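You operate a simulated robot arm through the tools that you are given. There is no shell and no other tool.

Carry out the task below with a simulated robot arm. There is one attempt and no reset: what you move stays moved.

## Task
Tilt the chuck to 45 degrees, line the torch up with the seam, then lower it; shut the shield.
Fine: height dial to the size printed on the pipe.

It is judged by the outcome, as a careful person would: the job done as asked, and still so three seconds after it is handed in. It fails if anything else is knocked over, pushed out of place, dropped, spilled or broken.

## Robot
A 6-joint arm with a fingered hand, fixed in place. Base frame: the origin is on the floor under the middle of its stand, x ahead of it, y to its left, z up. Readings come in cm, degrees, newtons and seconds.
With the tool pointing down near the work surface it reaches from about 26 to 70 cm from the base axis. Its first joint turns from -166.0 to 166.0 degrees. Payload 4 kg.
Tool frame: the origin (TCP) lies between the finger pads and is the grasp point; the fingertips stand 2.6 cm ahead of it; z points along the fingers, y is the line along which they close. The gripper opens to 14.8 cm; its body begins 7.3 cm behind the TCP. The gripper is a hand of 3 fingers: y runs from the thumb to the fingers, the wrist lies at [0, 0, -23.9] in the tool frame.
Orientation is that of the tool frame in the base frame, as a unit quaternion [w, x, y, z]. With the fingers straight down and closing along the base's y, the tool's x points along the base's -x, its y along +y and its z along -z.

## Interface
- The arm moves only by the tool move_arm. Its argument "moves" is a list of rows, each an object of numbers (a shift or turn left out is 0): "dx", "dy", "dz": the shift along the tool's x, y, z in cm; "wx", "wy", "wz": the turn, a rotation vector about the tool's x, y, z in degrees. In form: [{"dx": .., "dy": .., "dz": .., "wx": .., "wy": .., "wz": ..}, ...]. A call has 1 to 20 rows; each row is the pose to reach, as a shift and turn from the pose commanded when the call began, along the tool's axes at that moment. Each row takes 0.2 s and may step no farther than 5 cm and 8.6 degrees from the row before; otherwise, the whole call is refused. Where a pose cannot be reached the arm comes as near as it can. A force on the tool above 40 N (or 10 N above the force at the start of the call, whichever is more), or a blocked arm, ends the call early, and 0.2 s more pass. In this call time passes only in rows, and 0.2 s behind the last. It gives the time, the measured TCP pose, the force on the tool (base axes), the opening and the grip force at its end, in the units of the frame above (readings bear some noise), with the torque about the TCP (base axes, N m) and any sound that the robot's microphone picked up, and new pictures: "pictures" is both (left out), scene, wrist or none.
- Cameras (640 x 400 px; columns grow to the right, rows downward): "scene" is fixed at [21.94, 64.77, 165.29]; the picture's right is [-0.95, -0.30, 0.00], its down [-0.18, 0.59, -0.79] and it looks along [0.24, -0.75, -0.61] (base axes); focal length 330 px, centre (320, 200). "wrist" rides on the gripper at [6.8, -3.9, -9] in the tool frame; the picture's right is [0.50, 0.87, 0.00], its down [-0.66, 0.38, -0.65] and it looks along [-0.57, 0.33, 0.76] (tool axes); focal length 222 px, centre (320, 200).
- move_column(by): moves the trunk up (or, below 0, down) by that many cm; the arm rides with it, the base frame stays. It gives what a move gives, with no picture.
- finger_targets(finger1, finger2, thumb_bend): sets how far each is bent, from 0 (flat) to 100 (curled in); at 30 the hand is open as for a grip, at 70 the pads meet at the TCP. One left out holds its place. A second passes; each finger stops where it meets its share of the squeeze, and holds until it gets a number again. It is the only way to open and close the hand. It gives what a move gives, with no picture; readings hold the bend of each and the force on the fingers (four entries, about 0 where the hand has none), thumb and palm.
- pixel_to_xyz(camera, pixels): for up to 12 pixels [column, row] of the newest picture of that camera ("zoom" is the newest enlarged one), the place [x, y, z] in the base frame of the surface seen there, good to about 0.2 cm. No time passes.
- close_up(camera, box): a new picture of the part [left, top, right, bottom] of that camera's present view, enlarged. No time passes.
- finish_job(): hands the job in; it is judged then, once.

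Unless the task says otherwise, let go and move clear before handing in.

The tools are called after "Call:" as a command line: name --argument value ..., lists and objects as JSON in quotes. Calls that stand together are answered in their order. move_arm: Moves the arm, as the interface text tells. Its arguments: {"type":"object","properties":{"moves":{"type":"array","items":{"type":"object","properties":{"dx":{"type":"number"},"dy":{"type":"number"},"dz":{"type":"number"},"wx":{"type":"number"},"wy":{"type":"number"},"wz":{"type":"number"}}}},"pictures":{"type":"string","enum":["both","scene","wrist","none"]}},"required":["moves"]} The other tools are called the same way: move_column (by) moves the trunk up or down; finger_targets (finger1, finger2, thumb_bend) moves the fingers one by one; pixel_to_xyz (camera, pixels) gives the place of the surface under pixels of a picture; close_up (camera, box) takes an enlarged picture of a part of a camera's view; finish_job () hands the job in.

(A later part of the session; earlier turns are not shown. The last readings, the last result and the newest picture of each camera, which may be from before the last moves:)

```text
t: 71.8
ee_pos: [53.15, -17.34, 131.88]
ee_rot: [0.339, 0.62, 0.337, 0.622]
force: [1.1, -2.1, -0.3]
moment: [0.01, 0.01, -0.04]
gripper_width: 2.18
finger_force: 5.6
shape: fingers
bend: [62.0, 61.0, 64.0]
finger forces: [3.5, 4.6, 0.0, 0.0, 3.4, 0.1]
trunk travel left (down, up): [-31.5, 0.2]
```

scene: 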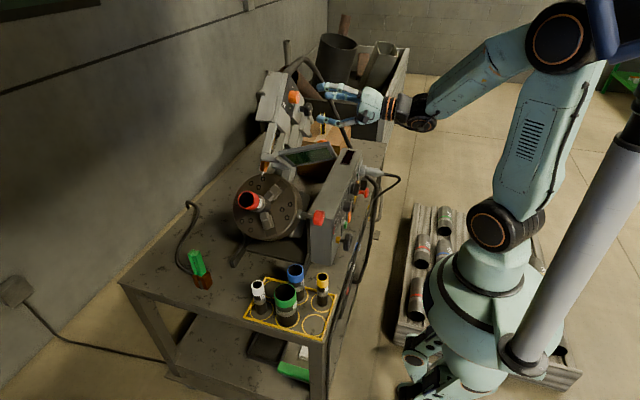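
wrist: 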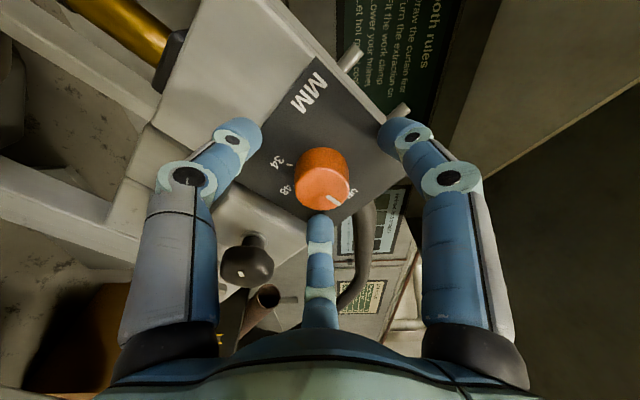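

Good contact on all three digits. I'll turn clockwise 64° first and watch.

Call:
move_arm --moves '[{"wz": 8}, {"wz": 16}, {"wz": 24}, {"wz": 32}, {"wz": 40}, {"wz": 48}, {"wz": 56}, {"wz": 64}]' --pictures "wrist"

Call:
close_up --camera "wrist" --box '[220, 80, 412, 230]'

Call:
close_up --camera "scene" --box '[230, 150, 310, 220]'

```text
t: 73.6
ee_pos: [53.02, -17.43, 131.77]
ee_rot: [-0.042, 0.704, -0.044, 0.707]
force: [2.8, -2.0, 4.2]
moment: [-0.02, -0.15, -0.02]
gripper_width: 2.2
finger_force: 6.0
shape: fingers
bend: [61.0, 62.0, 64.0]
finger forces: [5.1, 3.1, 0.1, 0.1, 3.6, 0.0]
trunk travel left (down, up): [-31.5, 0.2]
```

wrist: 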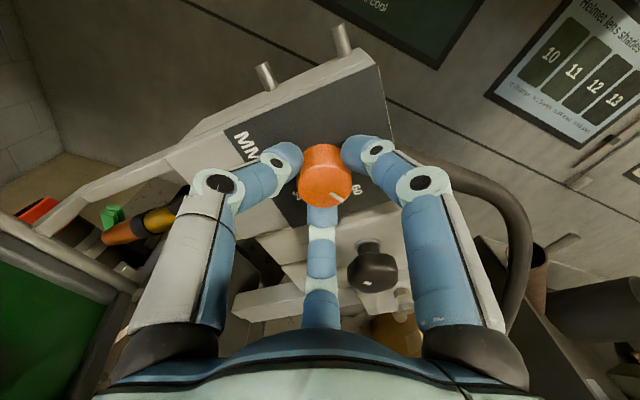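

```text
2.67 times, centred on (316, 155) of wrist
```

zoom: 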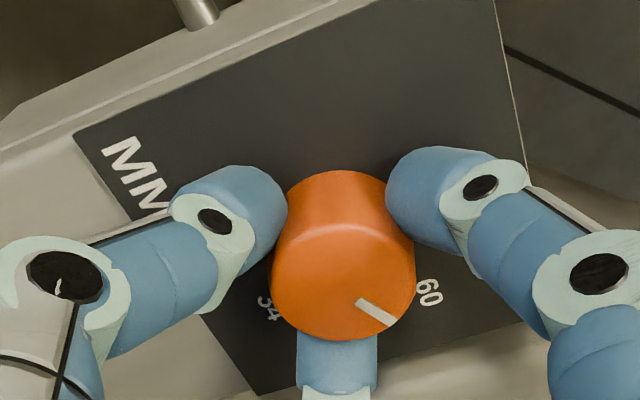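

```text
5.71 times, centred on (270, 185) of scene
```

zoom: 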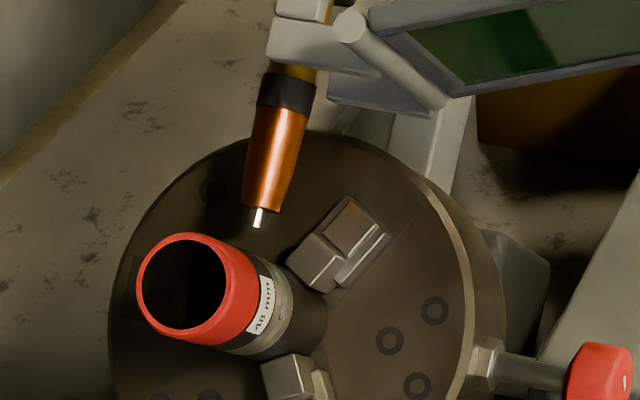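

The torch lowered toward the pipe, and the mark is around the 60 position. I'll measure the mark's direction in 3D.

Call:
close_up --camera "wrist" --box '[280, 130, 376, 220]'

Call:
pixel_to_xyz --camera "zoom" --pixels '[[300, 205], [330, 275], [385, 300], [360, 290], [190, 220], [400, 200], [295, 120], [300, 300], [440, 250], [180, 290], [260, 200], [340, 230]]'

```text
4.44 times, centred on (328, 175) of wrist
```

zoom: 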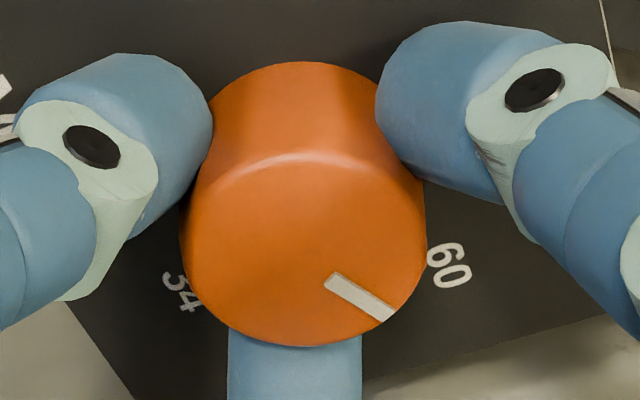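

```text
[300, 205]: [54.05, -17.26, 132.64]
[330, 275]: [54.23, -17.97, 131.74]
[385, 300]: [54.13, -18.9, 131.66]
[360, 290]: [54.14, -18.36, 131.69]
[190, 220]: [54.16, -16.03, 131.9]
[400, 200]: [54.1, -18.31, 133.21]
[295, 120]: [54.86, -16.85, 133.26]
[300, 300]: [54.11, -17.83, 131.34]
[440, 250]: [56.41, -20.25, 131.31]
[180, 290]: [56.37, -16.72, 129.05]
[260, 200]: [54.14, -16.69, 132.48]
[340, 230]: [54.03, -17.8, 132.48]
```

The mark points at 60 (≈104°); the 34 label is at ≈195°, so 48 is at ≈149–150°. I'll turn 44° more clockwise.

Call:
move_arm --moves '[{"wz": 8}, {"wz": 16}, {"wz": 24}, {"wz": 32}, {"wz": 40}, {"wz": 45}]' --pictures "wrist"

Call:
close_up --camera "wrist" --box '[280, 130, 376, 220]'

Call:
close_up --camera "scene" --box '[230, 150, 310, 220]'

```text
t: 75.0
ee_pos: [53.07, -17.34, 131.91]
ee_rot: [-0.31, 0.634, -0.31, 0.637]
force: [0.4, -2.6, 7.2]
moment: [0.01, -0.18, -0.07]
gripper_width: 2.22
finger_force: 5.8
shape: fingers
bend: [61.0, 63.0, 63.0]
finger forces: [4.7, 2.4, 0.1, 0.1, 5.0, 0.0]
trunk travel left (down, up): [-31.5, 0.2]
```

wrist: 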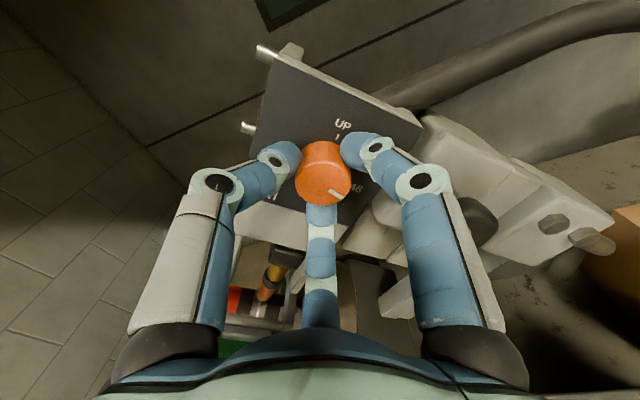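

```text
4.44 times, centred on (328, 175) of wrist
```

zoom: 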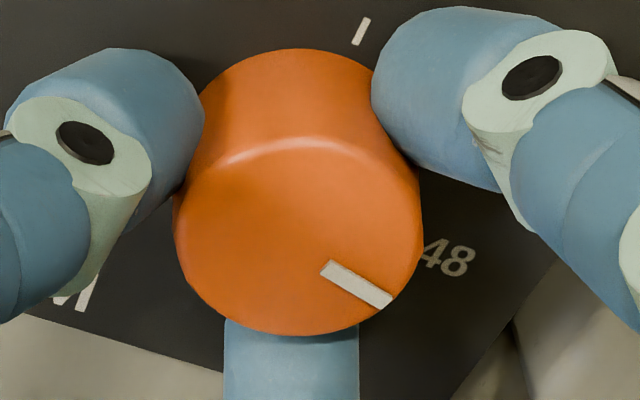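

```text
5.71 times, centred on (270, 185) of scene
```

zoom: 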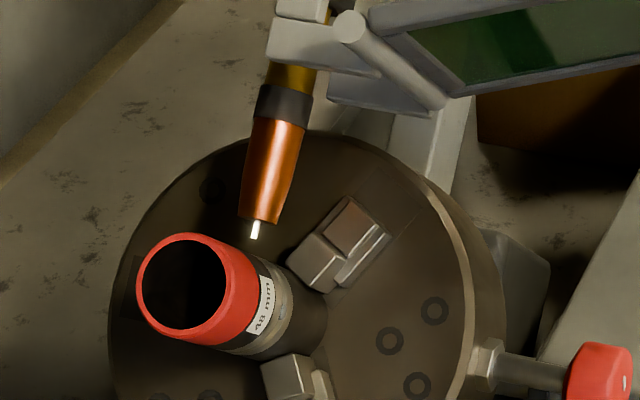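

The mark now points near "48". Measuring mark, 48 label and UP tick angles.

Call:
pixel_to_xyz --camera "zoom" --pixels '[[361, 32], [448, 258], [430, 252], [328, 268], [382, 298], [355, 283], [298, 145], [298, 325], [180, 235], [415, 235], [298, 240], [470, 262]]'

```text
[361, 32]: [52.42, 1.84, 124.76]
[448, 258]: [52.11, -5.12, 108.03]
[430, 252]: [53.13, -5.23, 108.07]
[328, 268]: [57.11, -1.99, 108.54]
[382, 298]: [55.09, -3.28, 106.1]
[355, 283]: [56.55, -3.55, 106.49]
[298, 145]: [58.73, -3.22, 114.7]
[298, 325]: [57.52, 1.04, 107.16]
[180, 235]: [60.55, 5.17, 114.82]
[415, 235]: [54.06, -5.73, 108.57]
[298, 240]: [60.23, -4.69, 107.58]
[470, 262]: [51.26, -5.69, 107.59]
```

That zoom referred to the scene picture; I'll retake the wrist close-up and query it.

Call:
close_up --camera "wrist" --box '[280, 130, 376, 220]'

Call:
pixel_to_xyz --camera "zoom" --pixels '[[361, 32], [448, 258], [430, 252], [328, 268], [382, 298], [355, 283], [298, 145], [298, 325], [180, 235], [415, 235], [298, 240], [470, 262]]'

```text
4.44 times, centred on (328, 175) of wrist
```

zoom: 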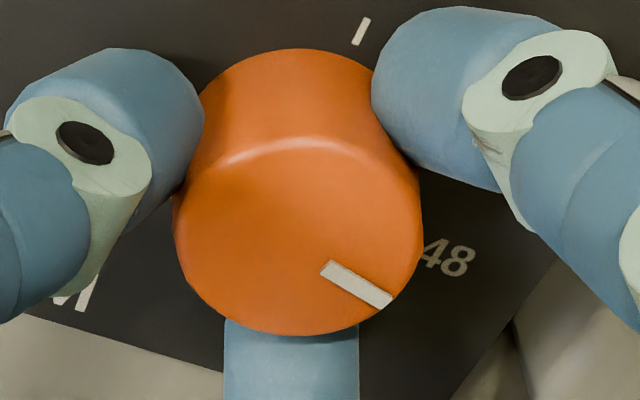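

```text
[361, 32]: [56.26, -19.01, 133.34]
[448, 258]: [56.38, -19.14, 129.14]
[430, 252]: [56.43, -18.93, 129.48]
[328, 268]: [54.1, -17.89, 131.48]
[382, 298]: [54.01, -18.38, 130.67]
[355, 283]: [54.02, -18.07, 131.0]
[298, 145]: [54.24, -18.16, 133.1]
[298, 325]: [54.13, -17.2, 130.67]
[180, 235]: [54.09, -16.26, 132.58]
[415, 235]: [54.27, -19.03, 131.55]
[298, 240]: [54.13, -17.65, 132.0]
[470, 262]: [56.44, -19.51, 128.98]
```

Mark ≈151°, "48" ≈151° and UP tick 45° (so 48 should be at 150°): set correctly. I'll release the dial and back off.

Call:
finger_targets --finger1 49 --finger2 49 --thumb_bend 49

Call:
move_arm --moves '[{"dz": -2}, {"dz": -4}, {"dz": -7}, {"dz": -10}]' --pictures "both"

Call:
close_up --camera "wrist" --box '[200, 180, 320, 310]'

Call:
close_up --camera "wrist" --box '[280, 80, 376, 170]'

```text
t: 76.0
ee_pos: [53.08, -17.4, 131.85]
ee_rot: [-0.31, 0.634, -0.309, 0.637]
force: [-0.8, 0.1, -0.7]
moment: [-0.02, 0.03, 0.02]
gripper_width: 6.44
finger_force: 0.0
shape: fingers
bend: [49.0, 49.0, 49.0]
finger forces: [0.0, 0.8, 0.0, 0.1, 0.0, 0.0]
trunk travel left (down, up): [-31.5, 0.2]
```

```text
t: 77.0
ee_pos: [42.99, -17.27, 131.84]
ee_rot: [-0.309, 0.634, -0.309, 0.638]
force: [0.2, -0.2, -0.2]
moment: [-0.01, -0.01, -0.03]
gripper_width: 6.48
finger_force: 0.0
shape: fingers
bend: [49.0, 49.0, 49.0]
finger forces: [0.0, 0.0, 0.1, 0.0, 0.0, 0.0]
trunk travel left (down, up): [-31.5, 0.2]
```

scene: 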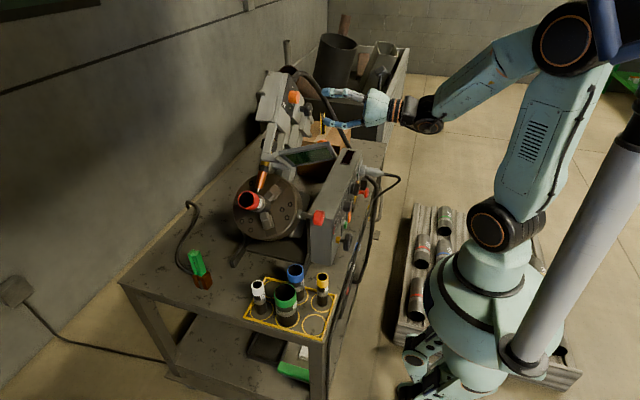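
wrist: 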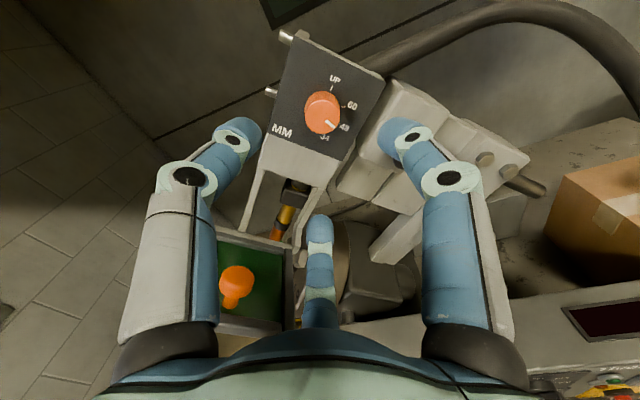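

```text
3.08 times, centred on (260, 245) of wrist
```

zoom: 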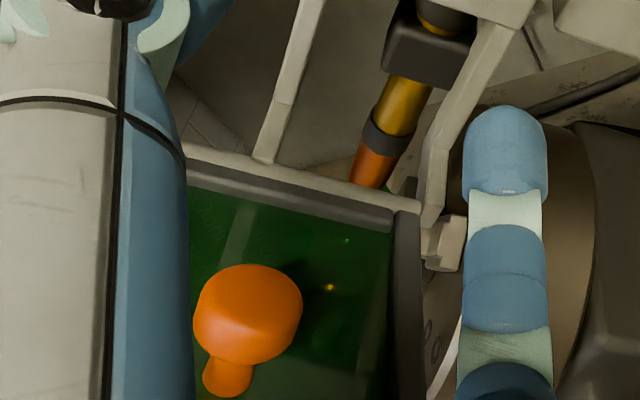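

```text
4.44 times, centred on (328, 125) of wrist
```

zoom: 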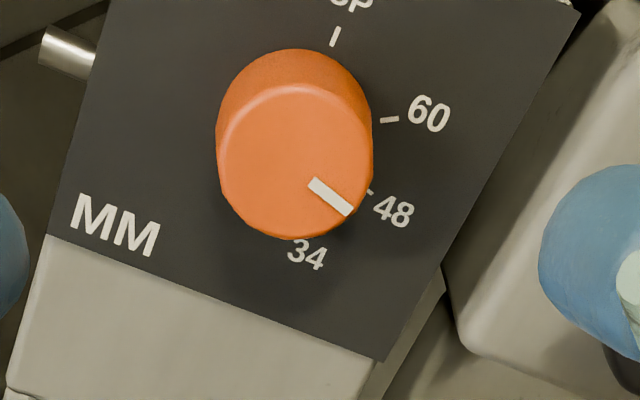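

Dial view is clear now; I'll verify the pointer angle with 3D points.

Call:
pixel_to_xyz --camera "zoom" --pixels '[[335, 36], [389, 120], [371, 191], [318, 186], [347, 208], [332, 197], [295, 90], [295, 232], [222, 160], [368, 160], [295, 160], [394, 210]]'

```text
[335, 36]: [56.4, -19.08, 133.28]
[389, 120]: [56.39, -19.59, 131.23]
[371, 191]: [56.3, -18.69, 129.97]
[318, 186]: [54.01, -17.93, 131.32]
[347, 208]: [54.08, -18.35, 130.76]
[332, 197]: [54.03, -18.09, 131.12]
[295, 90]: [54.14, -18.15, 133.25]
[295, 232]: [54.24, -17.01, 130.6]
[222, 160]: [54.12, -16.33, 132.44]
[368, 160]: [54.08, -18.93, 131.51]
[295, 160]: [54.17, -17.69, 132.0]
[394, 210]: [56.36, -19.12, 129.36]
```

By triangulating the UP/60/48 ticks the pointer is at ≈146°, about 3–4° short of 48 (150°). I'll regrip and nudge it a little further clockwise.

Call:
move_arm --moves '[{"dz": 4}, {"dz": 7}, {"dz": 9}, {"dz": 10.1}]' --pictures "none"

Call:
finger_targets --finger1 66 --finger2 66 --thumb_bend 66

Call:
move_arm --moves '[{"wz": 2.5}, {"wz": 5}]' --pictures "wrist"

Call:
close_up --camera "wrist" --box '[280, 130, 376, 220]'

Call:
pixel_to_xyz --camera "zoom" --pixels '[[328, 268], [382, 298], [355, 283], [298, 145], [298, 325], [180, 235], [415, 235], [298, 240]]'

```text
t: 78.0
ee_pos: [53.1, -17.3, 131.68]
ee_rot: [-0.31, 0.634, -0.309, 0.638]
force: [-0.5, -0.2, 0.1]
moment: [0.0, 0.0, -0.02]
gripper_width: 6.49
finger_force: 0.1
shape: fingers
bend: [49.0, 49.0, 49.0]
finger forces: [0.1, 0.0, 0.0, 0.0, 0.0, 0.1]
trunk travel left (down, up): [-31.5, 0.2]
```

```text
t: 79.0
ee_pos: [52.82, -17.39, 131.9]
ee_rot: [-0.309, 0.634, -0.31, 0.638]
force: [1.0, -1.1, 2.2]
moment: [-0.02, -0.04, 0.03]
gripper_width: 2.52
finger_force: 6.0
shape: fingers
bend: [60.0, 63.0, 63.0]
finger forces: [4.7, 2.5, 0.0, 0.1, 4.7, 0.0]
trunk travel left (down, up): [-31.5, 0.2]
```

```text
t: 79.6
ee_pos: [53.04, -17.4, 131.8]
ee_rot: [-0.337, 0.62, -0.338, 0.623]
force: [-1.5, -0.5, 1.0]
moment: [-0.02, -0.03, -0.01]
gripper_width: 2.51
finger_force: 6.2
shape: fingers
bend: [60.0, 63.0, 63.0]
finger forces: [4.7, 2.6, 0.1, 0.1, 5.1, 0.1]
trunk travel left (down, up): [-31.5, 0.2]
```

wrist: 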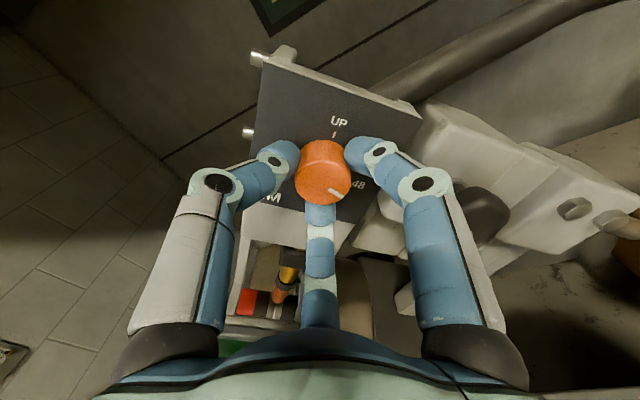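

```text
4.44 times, centred on (328, 175) of wrist
```

zoom: 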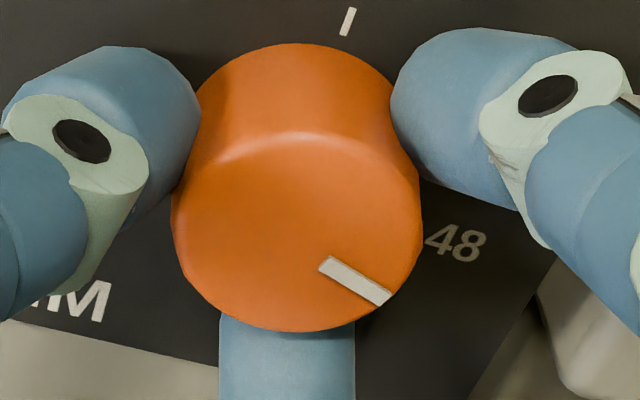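

```text
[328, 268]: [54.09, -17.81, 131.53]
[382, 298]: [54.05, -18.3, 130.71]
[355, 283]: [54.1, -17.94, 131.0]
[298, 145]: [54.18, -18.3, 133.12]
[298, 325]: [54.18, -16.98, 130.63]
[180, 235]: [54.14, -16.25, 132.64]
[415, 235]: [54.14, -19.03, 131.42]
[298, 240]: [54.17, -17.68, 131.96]
```

I'll release and back off to the same viewing pose to compare pointer and tick consistently.

Call:
finger_targets --finger1 49 --finger2 49 --thumb_bend 49

Call:
move_arm --moves '[{"dz": -2}, {"dz": -4}, {"dz": -7}, {"dz": -10}]' --pictures "wrist"

Call:
close_up --camera "wrist" --box '[290, 80, 360, 150]'

```text
t: 80.6
ee_pos: [53.06, -17.4, 131.73]
ee_rot: [-0.337, 0.62, -0.337, 0.624]
force: [-0.1, -0.1, -0.5]
moment: [-0.02, 0.06, 0.0]
gripper_width: 6.47
finger_force: 0.6
shape: fingers
bend: [49.0, 49.0, 49.0]
finger forces: [0.1, 0.3, 0.1, 0.0, 0.0, 0.0]
trunk travel left (down, up): [-31.5, 0.2]
```

```text
t: 81.6
ee_pos: [43.05, -17.34, 131.84]
ee_rot: [-0.337, 0.62, -0.337, 0.623]
force: [0.5, -0.2, 0.5]
moment: [0.01, -0.01, 0.04]
gripper_width: 6.48
finger_force: 0.0
shape: fingers
bend: [49.0, 49.0, 49.0]
finger forces: [0.0, 0.0, 0.0, 0.0, 0.0, 0.0]
trunk travel left (down, up): [-31.5, 0.2]
```

wrist: 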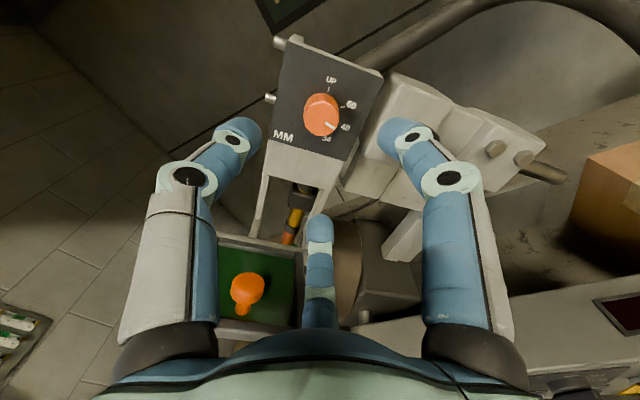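

```text
5.71 times, centred on (325, 115) of wrist
```

zoom: 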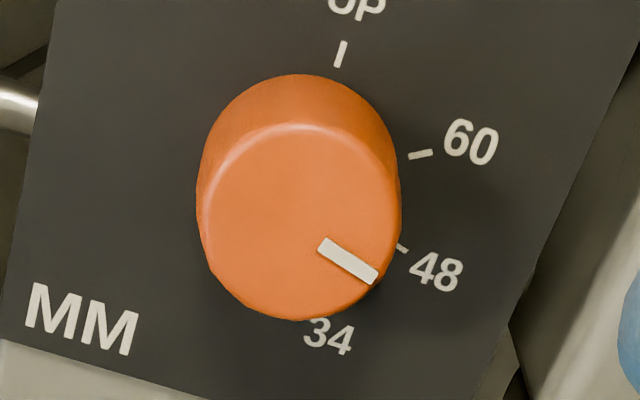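

In this view the mark's direction (≈32–37° below horizontal) brackets the 48 tick direction (≈34.5–36°). One more 3D check for consistency.

Call:
pixel_to_xyz --camera "zoom" --pixels '[[341, 54], [421, 155], [402, 247], [326, 247], [370, 275], [348, 261], [300, 128], [297, 318], [204, 220], [396, 220], [300, 221], [360, 268]]'

```text
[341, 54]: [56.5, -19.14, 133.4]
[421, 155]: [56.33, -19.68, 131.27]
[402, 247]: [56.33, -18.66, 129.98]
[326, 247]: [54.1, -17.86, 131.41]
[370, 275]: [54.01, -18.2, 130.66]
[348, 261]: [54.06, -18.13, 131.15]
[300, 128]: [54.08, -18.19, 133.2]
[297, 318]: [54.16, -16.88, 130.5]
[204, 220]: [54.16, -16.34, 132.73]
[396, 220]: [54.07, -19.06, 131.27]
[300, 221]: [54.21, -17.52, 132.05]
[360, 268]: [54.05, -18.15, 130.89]
```

Averaging gives ≈150°, i.e. on 48. Now I'll go back to the lower side view to check the lowered electrode against the seam.

Call:
move_arm --moves '[{"dx": -1.1, "dy": 3.2, "dz": -1.5, "wz": 4.3}, {"dx": -2.3, "dy": 6.4, "dz": -3, "wz": 8.6}, {"dx": -3.4, "dy": 9.6, "dz": -4, "wz": 13}, {"dx": -4.6, "dy": 12.8, "dz": -5, "wz": 17.3}, {"dx": -5.7, "dy": 16, "dz": -5, "wz": 21.6}, {"dx": -6.85, "dy": 19.15, "dz": -5, "wz": 26}]' --pictures "wrist"

Call:
close_up --camera "wrist" --box '[200, 140, 330, 260]'

```text
t: 83.0
ee_pos: [38.72, -23.01, 112.04]
ee_rot: [-0.469, 0.528, -0.468, 0.531]
force: [0.5, -1.0, 0.2]
moment: [-0.01, 0.01, 0.02]
gripper_width: 6.49
finger_force: 0.1
shape: fingers
bend: [49.0, 49.0, 49.0]
finger forces: [0.0, 0.0, 0.1, 0.1, 0.0, 0.0]
out of reach, approached as far as the arm can: row 2, 3, 4, 5, 6
trunk travel left (down, up): [-31.5, 0.2]
```

wrist: 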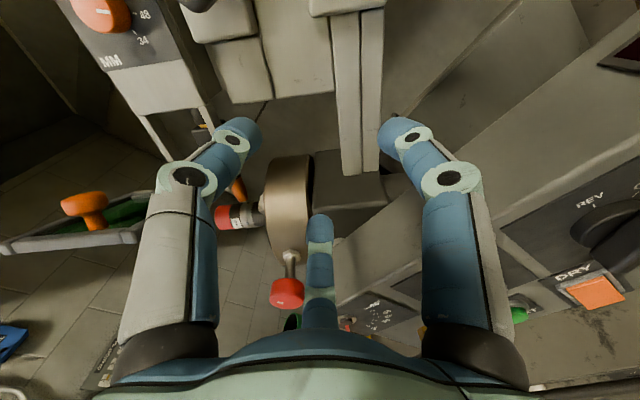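

```text
3.33 times, centred on (265, 200) of wrist
```

zoom: 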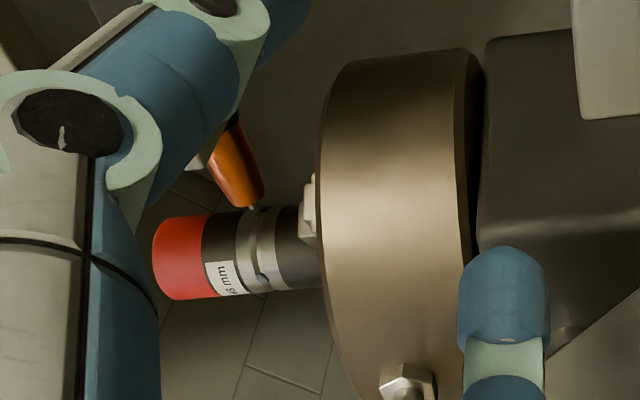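

The torch tip now sits just above the seam. Zooming in tightly.

Call:
close_up --camera "wrist" --box '[222, 180, 270, 230]'

Call:
pixel_to_xyz --camera "zoom" --pixels '[[220, 185], [225, 180], [218, 192], [265, 185], [262, 210], [262, 240], [262, 270], [268, 300], [195, 150], [205, 165], [180, 120], [230, 165]]'

```text
8.00 times, centred on (246, 205) of wrist
```

zoom: 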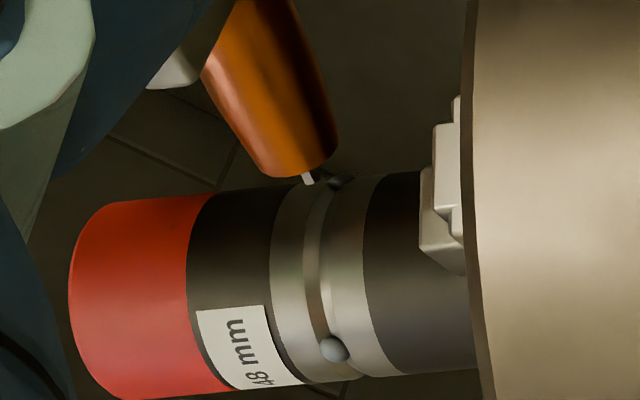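

```text
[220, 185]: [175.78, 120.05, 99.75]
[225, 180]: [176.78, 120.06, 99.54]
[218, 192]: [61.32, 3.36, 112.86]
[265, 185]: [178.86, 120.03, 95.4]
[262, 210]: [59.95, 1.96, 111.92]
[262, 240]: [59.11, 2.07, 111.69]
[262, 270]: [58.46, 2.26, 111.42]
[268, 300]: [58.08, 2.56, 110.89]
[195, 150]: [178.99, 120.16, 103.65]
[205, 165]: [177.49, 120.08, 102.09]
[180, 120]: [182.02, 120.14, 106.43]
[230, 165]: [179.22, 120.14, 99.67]
```

The extended torch axis hits the pipe right at the seam (≈(323,206) vs (325,206) in the zoom). I'll confirm with 3D points on the electrode and the seam's top.

Call:
pixel_to_xyz --camera "zoom" --pixels '[[308, 178], [310, 182], [306, 174], [325, 206], [330, 195], [320, 230], [338, 184], [333, 348], [296, 150], [280, 120], [312, 206], [340, 206]]'

```text
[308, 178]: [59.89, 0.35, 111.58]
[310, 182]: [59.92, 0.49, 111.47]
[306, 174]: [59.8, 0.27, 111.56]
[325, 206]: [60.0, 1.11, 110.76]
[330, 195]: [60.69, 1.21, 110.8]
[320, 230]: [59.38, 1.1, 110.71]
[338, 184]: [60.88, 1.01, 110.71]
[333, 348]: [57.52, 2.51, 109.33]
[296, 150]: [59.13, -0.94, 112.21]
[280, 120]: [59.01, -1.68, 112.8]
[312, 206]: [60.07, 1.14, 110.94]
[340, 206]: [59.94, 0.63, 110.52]
```

Electrode axial ≈16.62 vs seam ≈16.58: lined up and lowered. Next the shield: it's still open; I'll measure its plate, hinge bar and knob in the tilted position.

Call:
close_up --camera "scene" --box '[255, 120, 351, 190]'

Call:
pixel_to_xyz --camera "zoom" --pixels '[[110, 120], [230, 270], [150, 170], [165, 170], [440, 110], [470, 245], [300, 250], [400, 230], [300, 140], [400, 200], [320, 190], [460, 170]]'

Call:
close_up --camera "wrist" --box '[0, 140, 192, 270]'

```text
5.71 times, centred on (303, 155) of scene
```

zoom: 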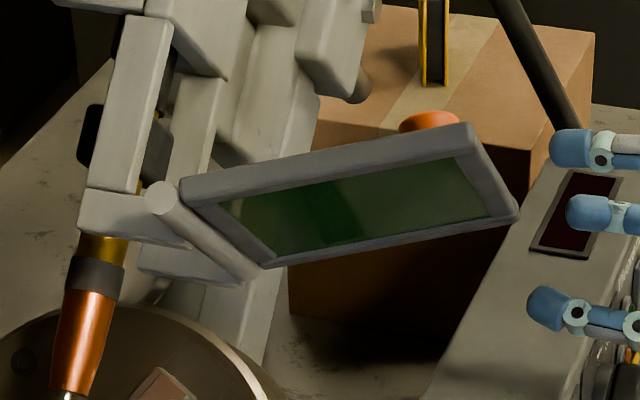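

```text
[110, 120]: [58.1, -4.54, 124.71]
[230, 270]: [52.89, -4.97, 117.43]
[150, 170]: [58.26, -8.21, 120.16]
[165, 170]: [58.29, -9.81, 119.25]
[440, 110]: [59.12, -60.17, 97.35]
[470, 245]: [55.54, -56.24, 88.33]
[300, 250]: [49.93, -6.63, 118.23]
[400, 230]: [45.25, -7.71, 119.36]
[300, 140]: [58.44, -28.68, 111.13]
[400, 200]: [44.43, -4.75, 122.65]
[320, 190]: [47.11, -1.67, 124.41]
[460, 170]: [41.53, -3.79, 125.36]
```

```text
3.08 times, centred on (96, 205) of wrist
```

zoom: 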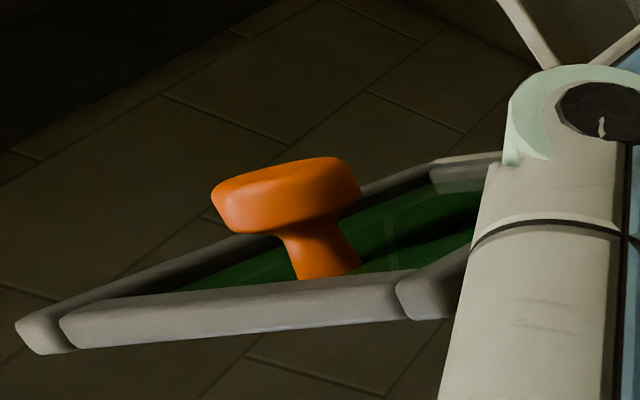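

I'll get the knob and frame points from this wrist view as well.

Call:
pixel_to_xyz --camera "zoom" --pixels '[[290, 180], [225, 205], [350, 185], [250, 215], [325, 250], [325, 270], [40, 335], [80, 325], [380, 290], [250, 310], [200, 250], [440, 170]]'

```text
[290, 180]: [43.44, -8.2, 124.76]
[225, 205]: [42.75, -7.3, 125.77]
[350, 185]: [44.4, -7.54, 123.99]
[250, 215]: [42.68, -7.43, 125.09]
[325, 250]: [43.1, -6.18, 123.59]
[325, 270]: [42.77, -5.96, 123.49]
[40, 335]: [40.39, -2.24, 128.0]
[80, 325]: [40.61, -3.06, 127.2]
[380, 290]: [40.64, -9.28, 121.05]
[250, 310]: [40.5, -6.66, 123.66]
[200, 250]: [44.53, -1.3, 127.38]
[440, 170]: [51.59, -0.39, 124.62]
```

Shield outer edge is at x≈40.5, hinge at x≈52.5; it should swing down ~110° about the bar. I'll close the fingers into a fist and move up and back to a staging pose angled down toward the shield's top face.

Call:
finger_targets --finger1 69 --finger2 69 --thumb_bend 69

Call:
move_arm --moves '[{"dx": -0.3, "dy": -1.2, "dz": -3.0, "wx": -0.1, "wy": -3.46, "wz": -7.48}, {"dx": -0.7, "dy": -2.8, "dz": -5.0, "wx": -0.2, "wy": -6.92, "wz": -14.97}, {"dx": -1.2, "dy": -4.8, "dz": -5.5, "wx": -0.3, "wy": -10.4, "wz": -22.5}, {"dx": -1.7, "dy": -6.8, "dz": -5.5, "wx": -0.4, "wy": -13.8, "wz": -29.9}, {"dx": -2.2, "dy": -8.8, "dz": -5.5, "wx": -0.5, "wy": -17.3, "wz": -37.4}, {"dx": -2.7, "dy": -10.8, "dz": -5.5, "wx": -0.6, "wy": -20.8, "wz": -44.9}, {"dx": -3.3, "dy": -12.9, "dz": -5.3, "wx": -0.75, "wy": -24.2, "wz": -52.4}, {"dx": -3.8, "dy": -15, "dz": -5.0, "wx": -0.86, "wy": -27.7, "wz": -59.9}, {"dx": -4.3, "dy": -17, "dz": -4.8, "wx": -0.97, "wy": -31.2, "wz": -67.4}, {"dx": -4.8, "dy": -19, "dz": -4.5, "wx": -1.08, "wy": -34.6, "wz": -74.8}, {"dx": -5.3, "dy": -20.8, "dz": -4.2, "wx": -1.18, "wy": -38.1, "wz": -82.3}, {"dx": -5.7, "dy": -22.4, "dz": -4.0, "wx": -1.3, "wy": -41.5, "wz": -89.8}, {"dx": -6.12, "dy": -23.9, "dz": -3.7, "wx": -1.4, "wy": -45.0, "wz": -97.3}]' --pictures "both"

```text
t: 84.0
ee_pos: [38.53, -22.87, 112.03]
ee_rot: [-0.469, 0.529, -0.468, 0.531]
force: [0.4, -0.1, -0.1]
moment: [-0.02, 0.03, 0.03]
gripper_width: 0.22
finger_force: 0.0
shape: fingers
bend: [69.0, 69.0, 69.0]
finger forces: [0.0, 0.0, 0.1, 0.0, 0.1, 0.1]
trunk travel left (down, up): [-31.5, 0.2]
```

```text
t: 86.8
ee_pos: [35.41, -14.85, 133.07]
ee_rot: [-0.064, 0.846, 0.251, 0.466]
force: [-0.4, -1.1, 0.1]
moment: [0.02, 0.02, 0.01]
gripper_width: 0.21
finger_force: 0.1
shape: fingers
bend: [69.0, 69.0, 69.0]
finger forces: [0.0, 0.1, 0.0, 0.1, 0.0, 0.0]
out of reach, approached as far as the arm can: row 1, 2, 3
trunk travel left (down, up): [-31.5, 0.2]
```

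scene: 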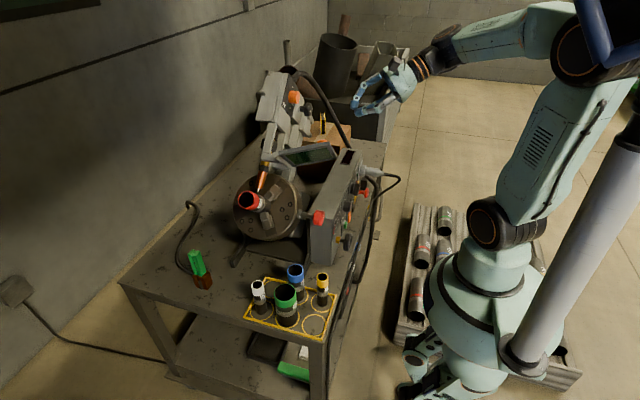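
wrist: 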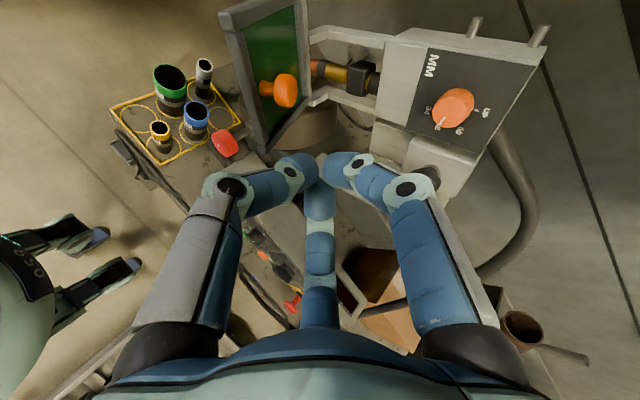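

The shield's outer face and knob are in view (wrist (270,80)). I'll zoom in and get points on it to plan the push.

Call:
close_up --camera "wrist" --box '[200, 0, 360, 170]'

Call:
pixel_to_xyz --camera "wrist" --pixels '[[225, 20], [245, 90], [265, 140], [300, 10], [305, 70], [275, 15], [270, 40], [280, 88], [262, 88], [265, 110], [290, 30], [300, 40]]'

```text
2.35 times, centred on (280, 85) of wrist
```

zoom: 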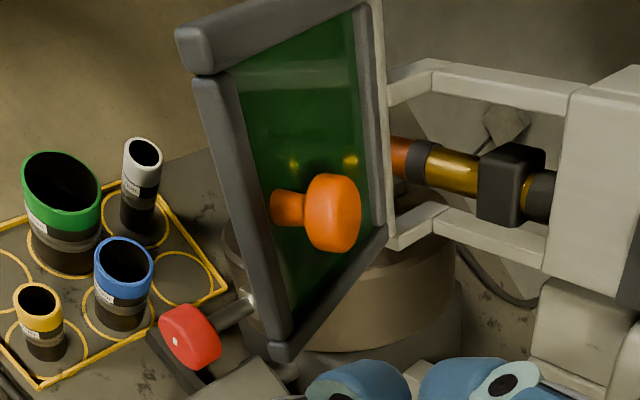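

```text
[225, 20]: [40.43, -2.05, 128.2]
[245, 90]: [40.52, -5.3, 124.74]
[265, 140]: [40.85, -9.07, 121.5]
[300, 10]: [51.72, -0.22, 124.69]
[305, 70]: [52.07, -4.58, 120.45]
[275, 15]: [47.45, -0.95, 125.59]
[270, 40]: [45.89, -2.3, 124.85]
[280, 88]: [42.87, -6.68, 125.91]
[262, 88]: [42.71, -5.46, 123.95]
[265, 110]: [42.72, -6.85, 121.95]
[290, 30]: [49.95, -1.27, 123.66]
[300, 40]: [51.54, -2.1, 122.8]
```

I'll move the fist to just above the shield's free-end side (beside the knob), before pushing.

Call:
move_arm --moves '[{"dx": 1.37, "dy": -1.46, "dz": 3.13}, {"dx": 2.73, "dy": -2.9, "dz": 6.27}, {"dx": 4.1, "dy": -4.37, "dz": 9.4}]' --pictures "both"

Call:
close_up --camera "scene" --box '[250, 70, 410, 190]'

```text
t: 87.6
ee_pos: [41.87, -5.66, 132.29]
ee_rot: [-0.042, 0.84, 0.261, 0.474]
force: [-0.3, 0.8, 0.4]
moment: [0.01, -0.02, -0.03]
gripper_width: 0.21
finger_force: 0.2
shape: fingers
bend: [69.0, 69.0, 69.0]
finger forces: [0.0, 0.0, 0.1, 0.0, 0.1, 0.0]
trunk travel left (down, up): [-31.5, 0.2]
```

scene: 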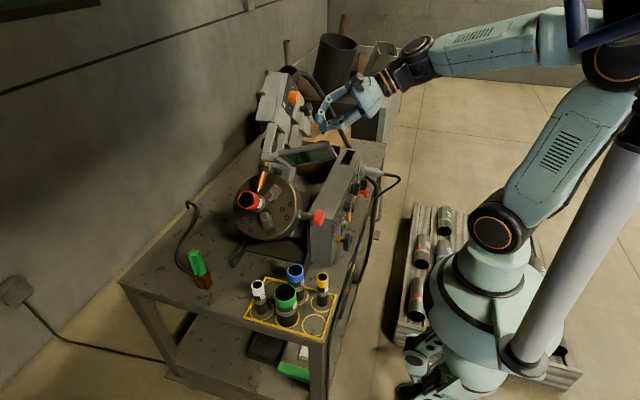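
wrist: 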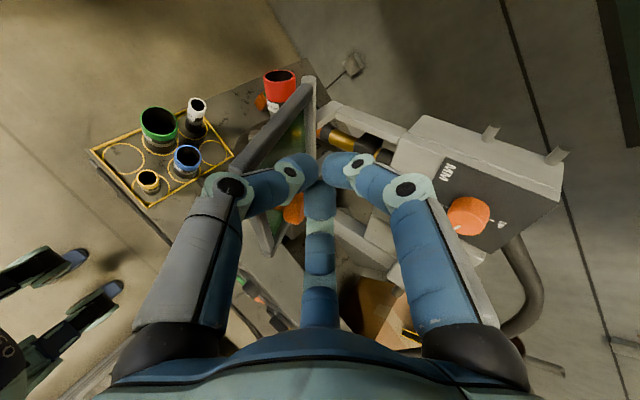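

```text
3.33 times, centred on (330, 130) of scene
```

zoom: 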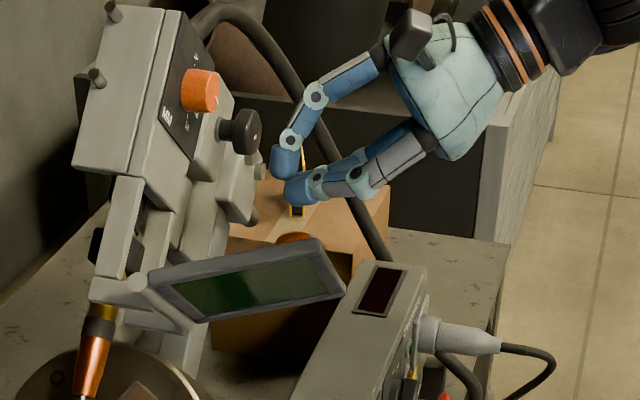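

The fist is above the shield's free-end corner. I'll lower it onto the plate and push it to about 10° above horizontal first, watching force.

Call:
move_arm --moves '[{"dx": -2.54, "dy": -0.81, "dz": 2.25}, {"dx": -3.15, "dy": -2.32, "dz": 3.57}, {"dx": -3.8, "dy": -3.67, "dz": 4.1}]' --pictures "both"

Call:
close_up --camera "scene" --box '[250, 70, 410, 190]'

```text
t: 88.4
ee_pos: [41.55, -2.6, 126.39]
ee_rot: [-0.043, 0.84, 0.261, 0.474]
force: [-7.6, 2.6, 8.2]
moment: [-0.04, 0.11, -0.12]
gripper_width: 0.27
finger_force: 4.7
shape: fingers
bend: [69.0, 70.0, 69.0]
finger forces: [0.1, 10.4, 0.1, 0.0, 0.0, 0.0]
trunk travel left (down, up): [-31.5, 0.2]
```

scene: 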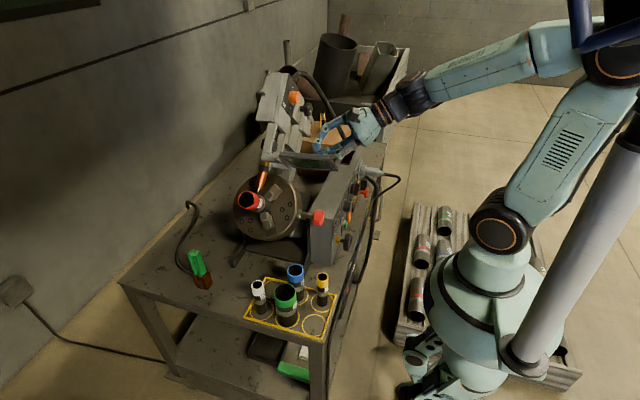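
wrist: 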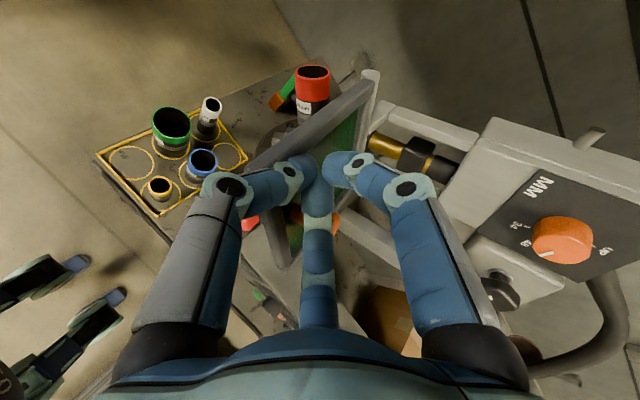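

```text
3.33 times, centred on (330, 130) of scene
```

zoom: 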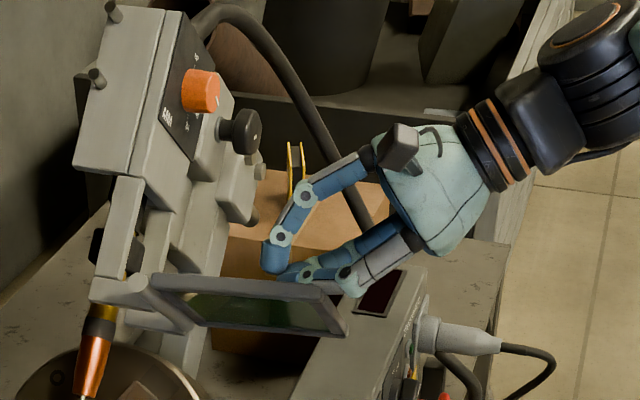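

The shield is swinging down with the push (≈11 N), and the head hasn't moved (dial still at the same place). Continuing along the arc.

Call:
move_arm --moves '[{"dx": -0.56, "dy": -1.25, "dz": 0.76}, {"dx": -1.0, "dy": -2.35, "dz": 1.8}, {"dx": -1.35, "dy": -3.37, "dz": 2.93}, {"dx": -1.55, "dy": -4.2, "dz": 4.3}, {"dx": -1.62, "dy": -4.79, "dz": 5.7}]' --pictures "both"

Call:
close_up --camera "scene" --box '[230, 90, 390, 210]'

```text
t: 89.6
ee_pos: [43.32, 2.56, 120.8]
ee_rot: [-0.043, 0.84, 0.261, 0.474]
force: [0.5, 0.2, 0.7]
moment: [0.0, -0.02, 0.01]
gripper_width: 0.26
finger_force: 0.2
shape: fingers
bend: [69.0, 69.0, 69.0]
finger forces: [0.1, 0.1, 0.0, 0.1, 0.1, 0.0]
trunk travel left (down, up): [-31.5, 0.2]
```

scene: 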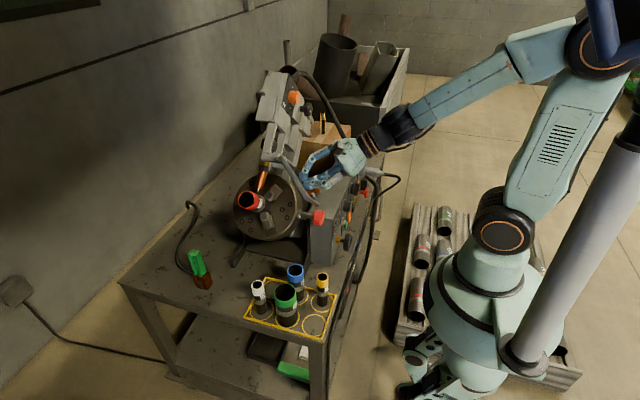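
wrist: 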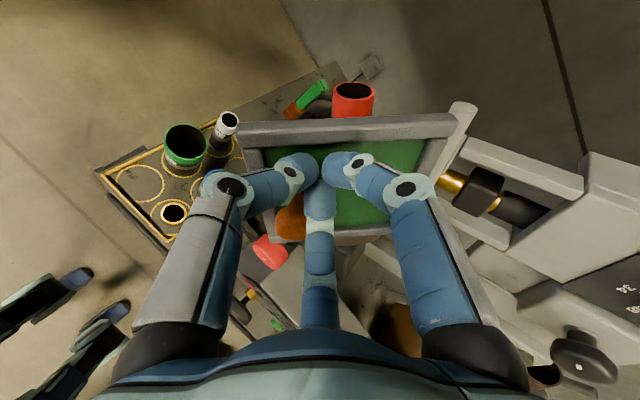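

```text
3.33 times, centred on (310, 150) of scene
```

zoom: 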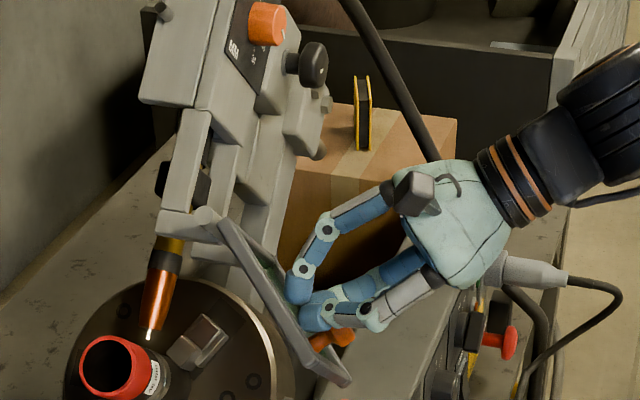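

The shield is now ≈50° below horizontal with almost no force. Pushing further toward vertical.

Call:
move_arm --moves '[{"dx": 0.16, "dy": -0.24, "dz": 1.55}, {"dx": 0.32, "dy": -0.48, "dz": 3.1}, {"dx": 0.72, "dy": -0.26, "dz": 4.6}, {"dx": 1.13, "dy": -0.04, "dz": 6.08}]' --pictures "both"

Call:
close_up --camera "scene" --box '[230, 90, 390, 210]'

```text
t: 90.6
ee_pos: [48.58, 5.11, 118.66]
ee_rot: [-0.042, 0.84, 0.261, 0.474]
force: [-0.2, 0.7, -0.3]
moment: [0.01, -0.03, 0.0]
gripper_width: 0.22
finger_force: 0.1
shape: fingers
bend: [69.0, 69.0, 69.0]
finger forces: [0.1, 0.0, 0.0, 0.1, 0.1, 0.0]
trunk travel left (down, up): [-31.5, 0.2]
```

scene: 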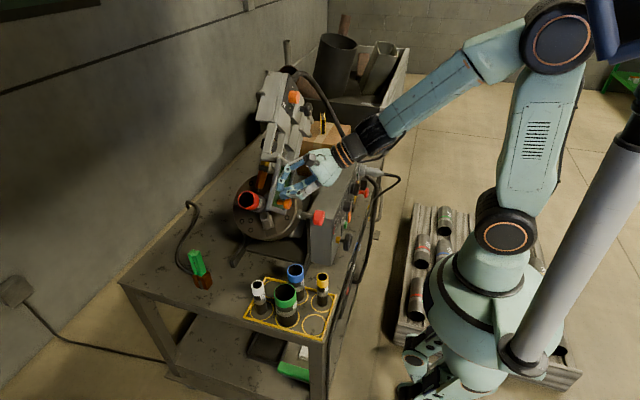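
wrist: 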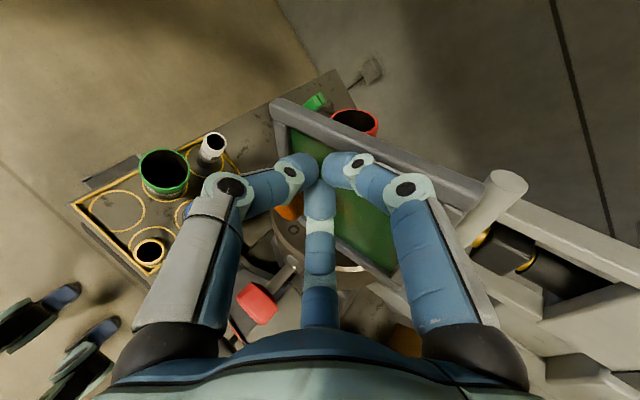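

```text
3.33 times, centred on (310, 150) of scene
```

zoom: 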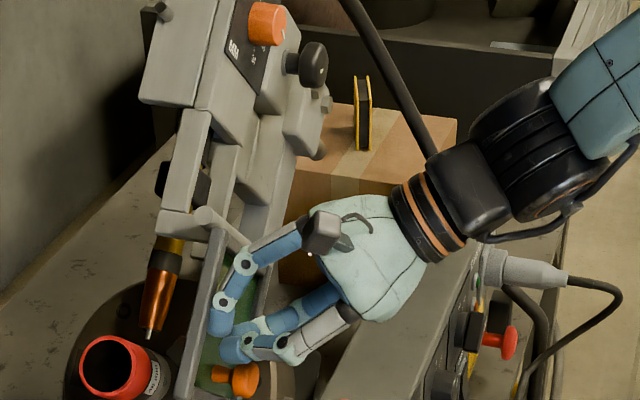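

The shield is almost vertical. Before the final push I'll check the clearance between my fingers and the hinge bar, and the plate's current angle.

Call:
pixel_to_xyz --camera "wrist" --pixels '[[405, 188], [430, 195], [440, 240], [455, 290], [480, 215], [500, 190], [460, 250], [300, 115], [340, 135], [420, 175], [360, 210], [290, 135]]'

Call:
close_up --camera "scene" --box '[255, 140, 319, 215]'

Call:
pixel_to_xyz --camera "zoom" --pixels '[[215, 100], [190, 180], [165, 260], [140, 340], [230, 180], [225, 260], [200, 330], [250, 120], [285, 130], [240, 350], [170, 340], [130, 380]]'

```text
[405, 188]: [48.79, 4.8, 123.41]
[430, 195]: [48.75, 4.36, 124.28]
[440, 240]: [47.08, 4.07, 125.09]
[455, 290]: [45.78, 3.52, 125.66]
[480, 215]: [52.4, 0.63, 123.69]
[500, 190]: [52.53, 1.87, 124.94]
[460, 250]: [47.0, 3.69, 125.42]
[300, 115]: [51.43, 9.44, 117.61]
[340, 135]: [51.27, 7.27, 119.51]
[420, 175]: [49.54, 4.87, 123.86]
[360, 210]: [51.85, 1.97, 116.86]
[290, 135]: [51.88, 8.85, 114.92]
```

```text
5.33 times, centred on (287, 178) of scene
```

zoom: 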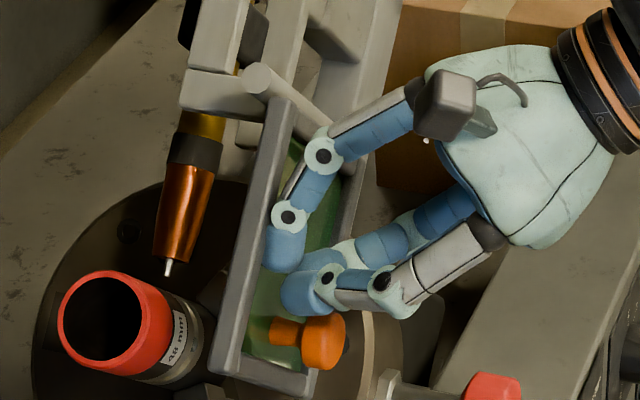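

```text
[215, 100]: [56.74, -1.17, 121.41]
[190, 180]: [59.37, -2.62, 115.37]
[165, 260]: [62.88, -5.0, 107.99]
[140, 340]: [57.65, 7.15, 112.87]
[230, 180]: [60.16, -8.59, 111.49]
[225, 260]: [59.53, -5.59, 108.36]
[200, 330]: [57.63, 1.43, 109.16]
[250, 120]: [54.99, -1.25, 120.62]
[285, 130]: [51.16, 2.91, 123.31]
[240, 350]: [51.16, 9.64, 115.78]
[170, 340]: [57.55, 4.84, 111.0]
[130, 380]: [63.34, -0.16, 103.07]
```

The plate's outer face is at x≈51.2–51.4 from top to bottom, so it hangs vertical now, right at my fingertips. I'll give a gentle further push to feel whether it's on its closed stop.

Call:
move_arm --moves '[{"dx": 0.21, "dy": 0.24, "dz": 0.39}, {"dx": 0.41, "dy": 0.48, "dz": 0.77}, {"dx": 0.62, "dy": 0.72, "dz": 1.16}]' --pictures "none"

Call:
close_up --camera "scene" --box '[255, 140, 319, 215]'

Call:
pixel_to_xyz --camera "zoom" --pixels '[[285, 130], [278, 160], [262, 220], [240, 350], [245, 330], [225, 365], [320, 340], [250, 270]]'

```text
t: 91.4
ee_pos: [49.59, 5.16, 118.52]
ee_rot: [-0.041, 0.839, 0.261, 0.475]
force: [-17.4, -1.2, 2.2]
moment: [0.01, -0.13, -0.01]
gripper_width: 0.03
finger_force: 10.8
shape: fingers
bend: [71.0, 69.0, 68.0]
finger forces: [17.6, 4.0, 0.1, 0.1, 0.0, 0.0]
trunk travel left (down, up): [-31.5, 0.2]
```

```text
5.33 times, centred on (287, 178) of scene
```

zoom: 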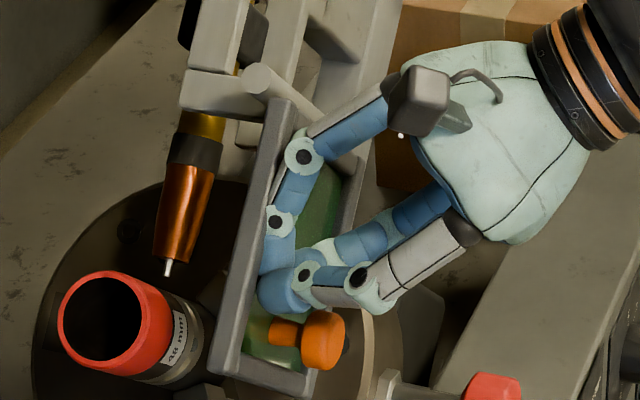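

```text
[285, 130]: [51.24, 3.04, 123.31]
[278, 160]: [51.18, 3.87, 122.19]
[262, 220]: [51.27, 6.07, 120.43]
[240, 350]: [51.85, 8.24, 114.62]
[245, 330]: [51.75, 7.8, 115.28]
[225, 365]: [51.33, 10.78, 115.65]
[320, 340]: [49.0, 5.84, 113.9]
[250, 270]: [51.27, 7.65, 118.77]
```

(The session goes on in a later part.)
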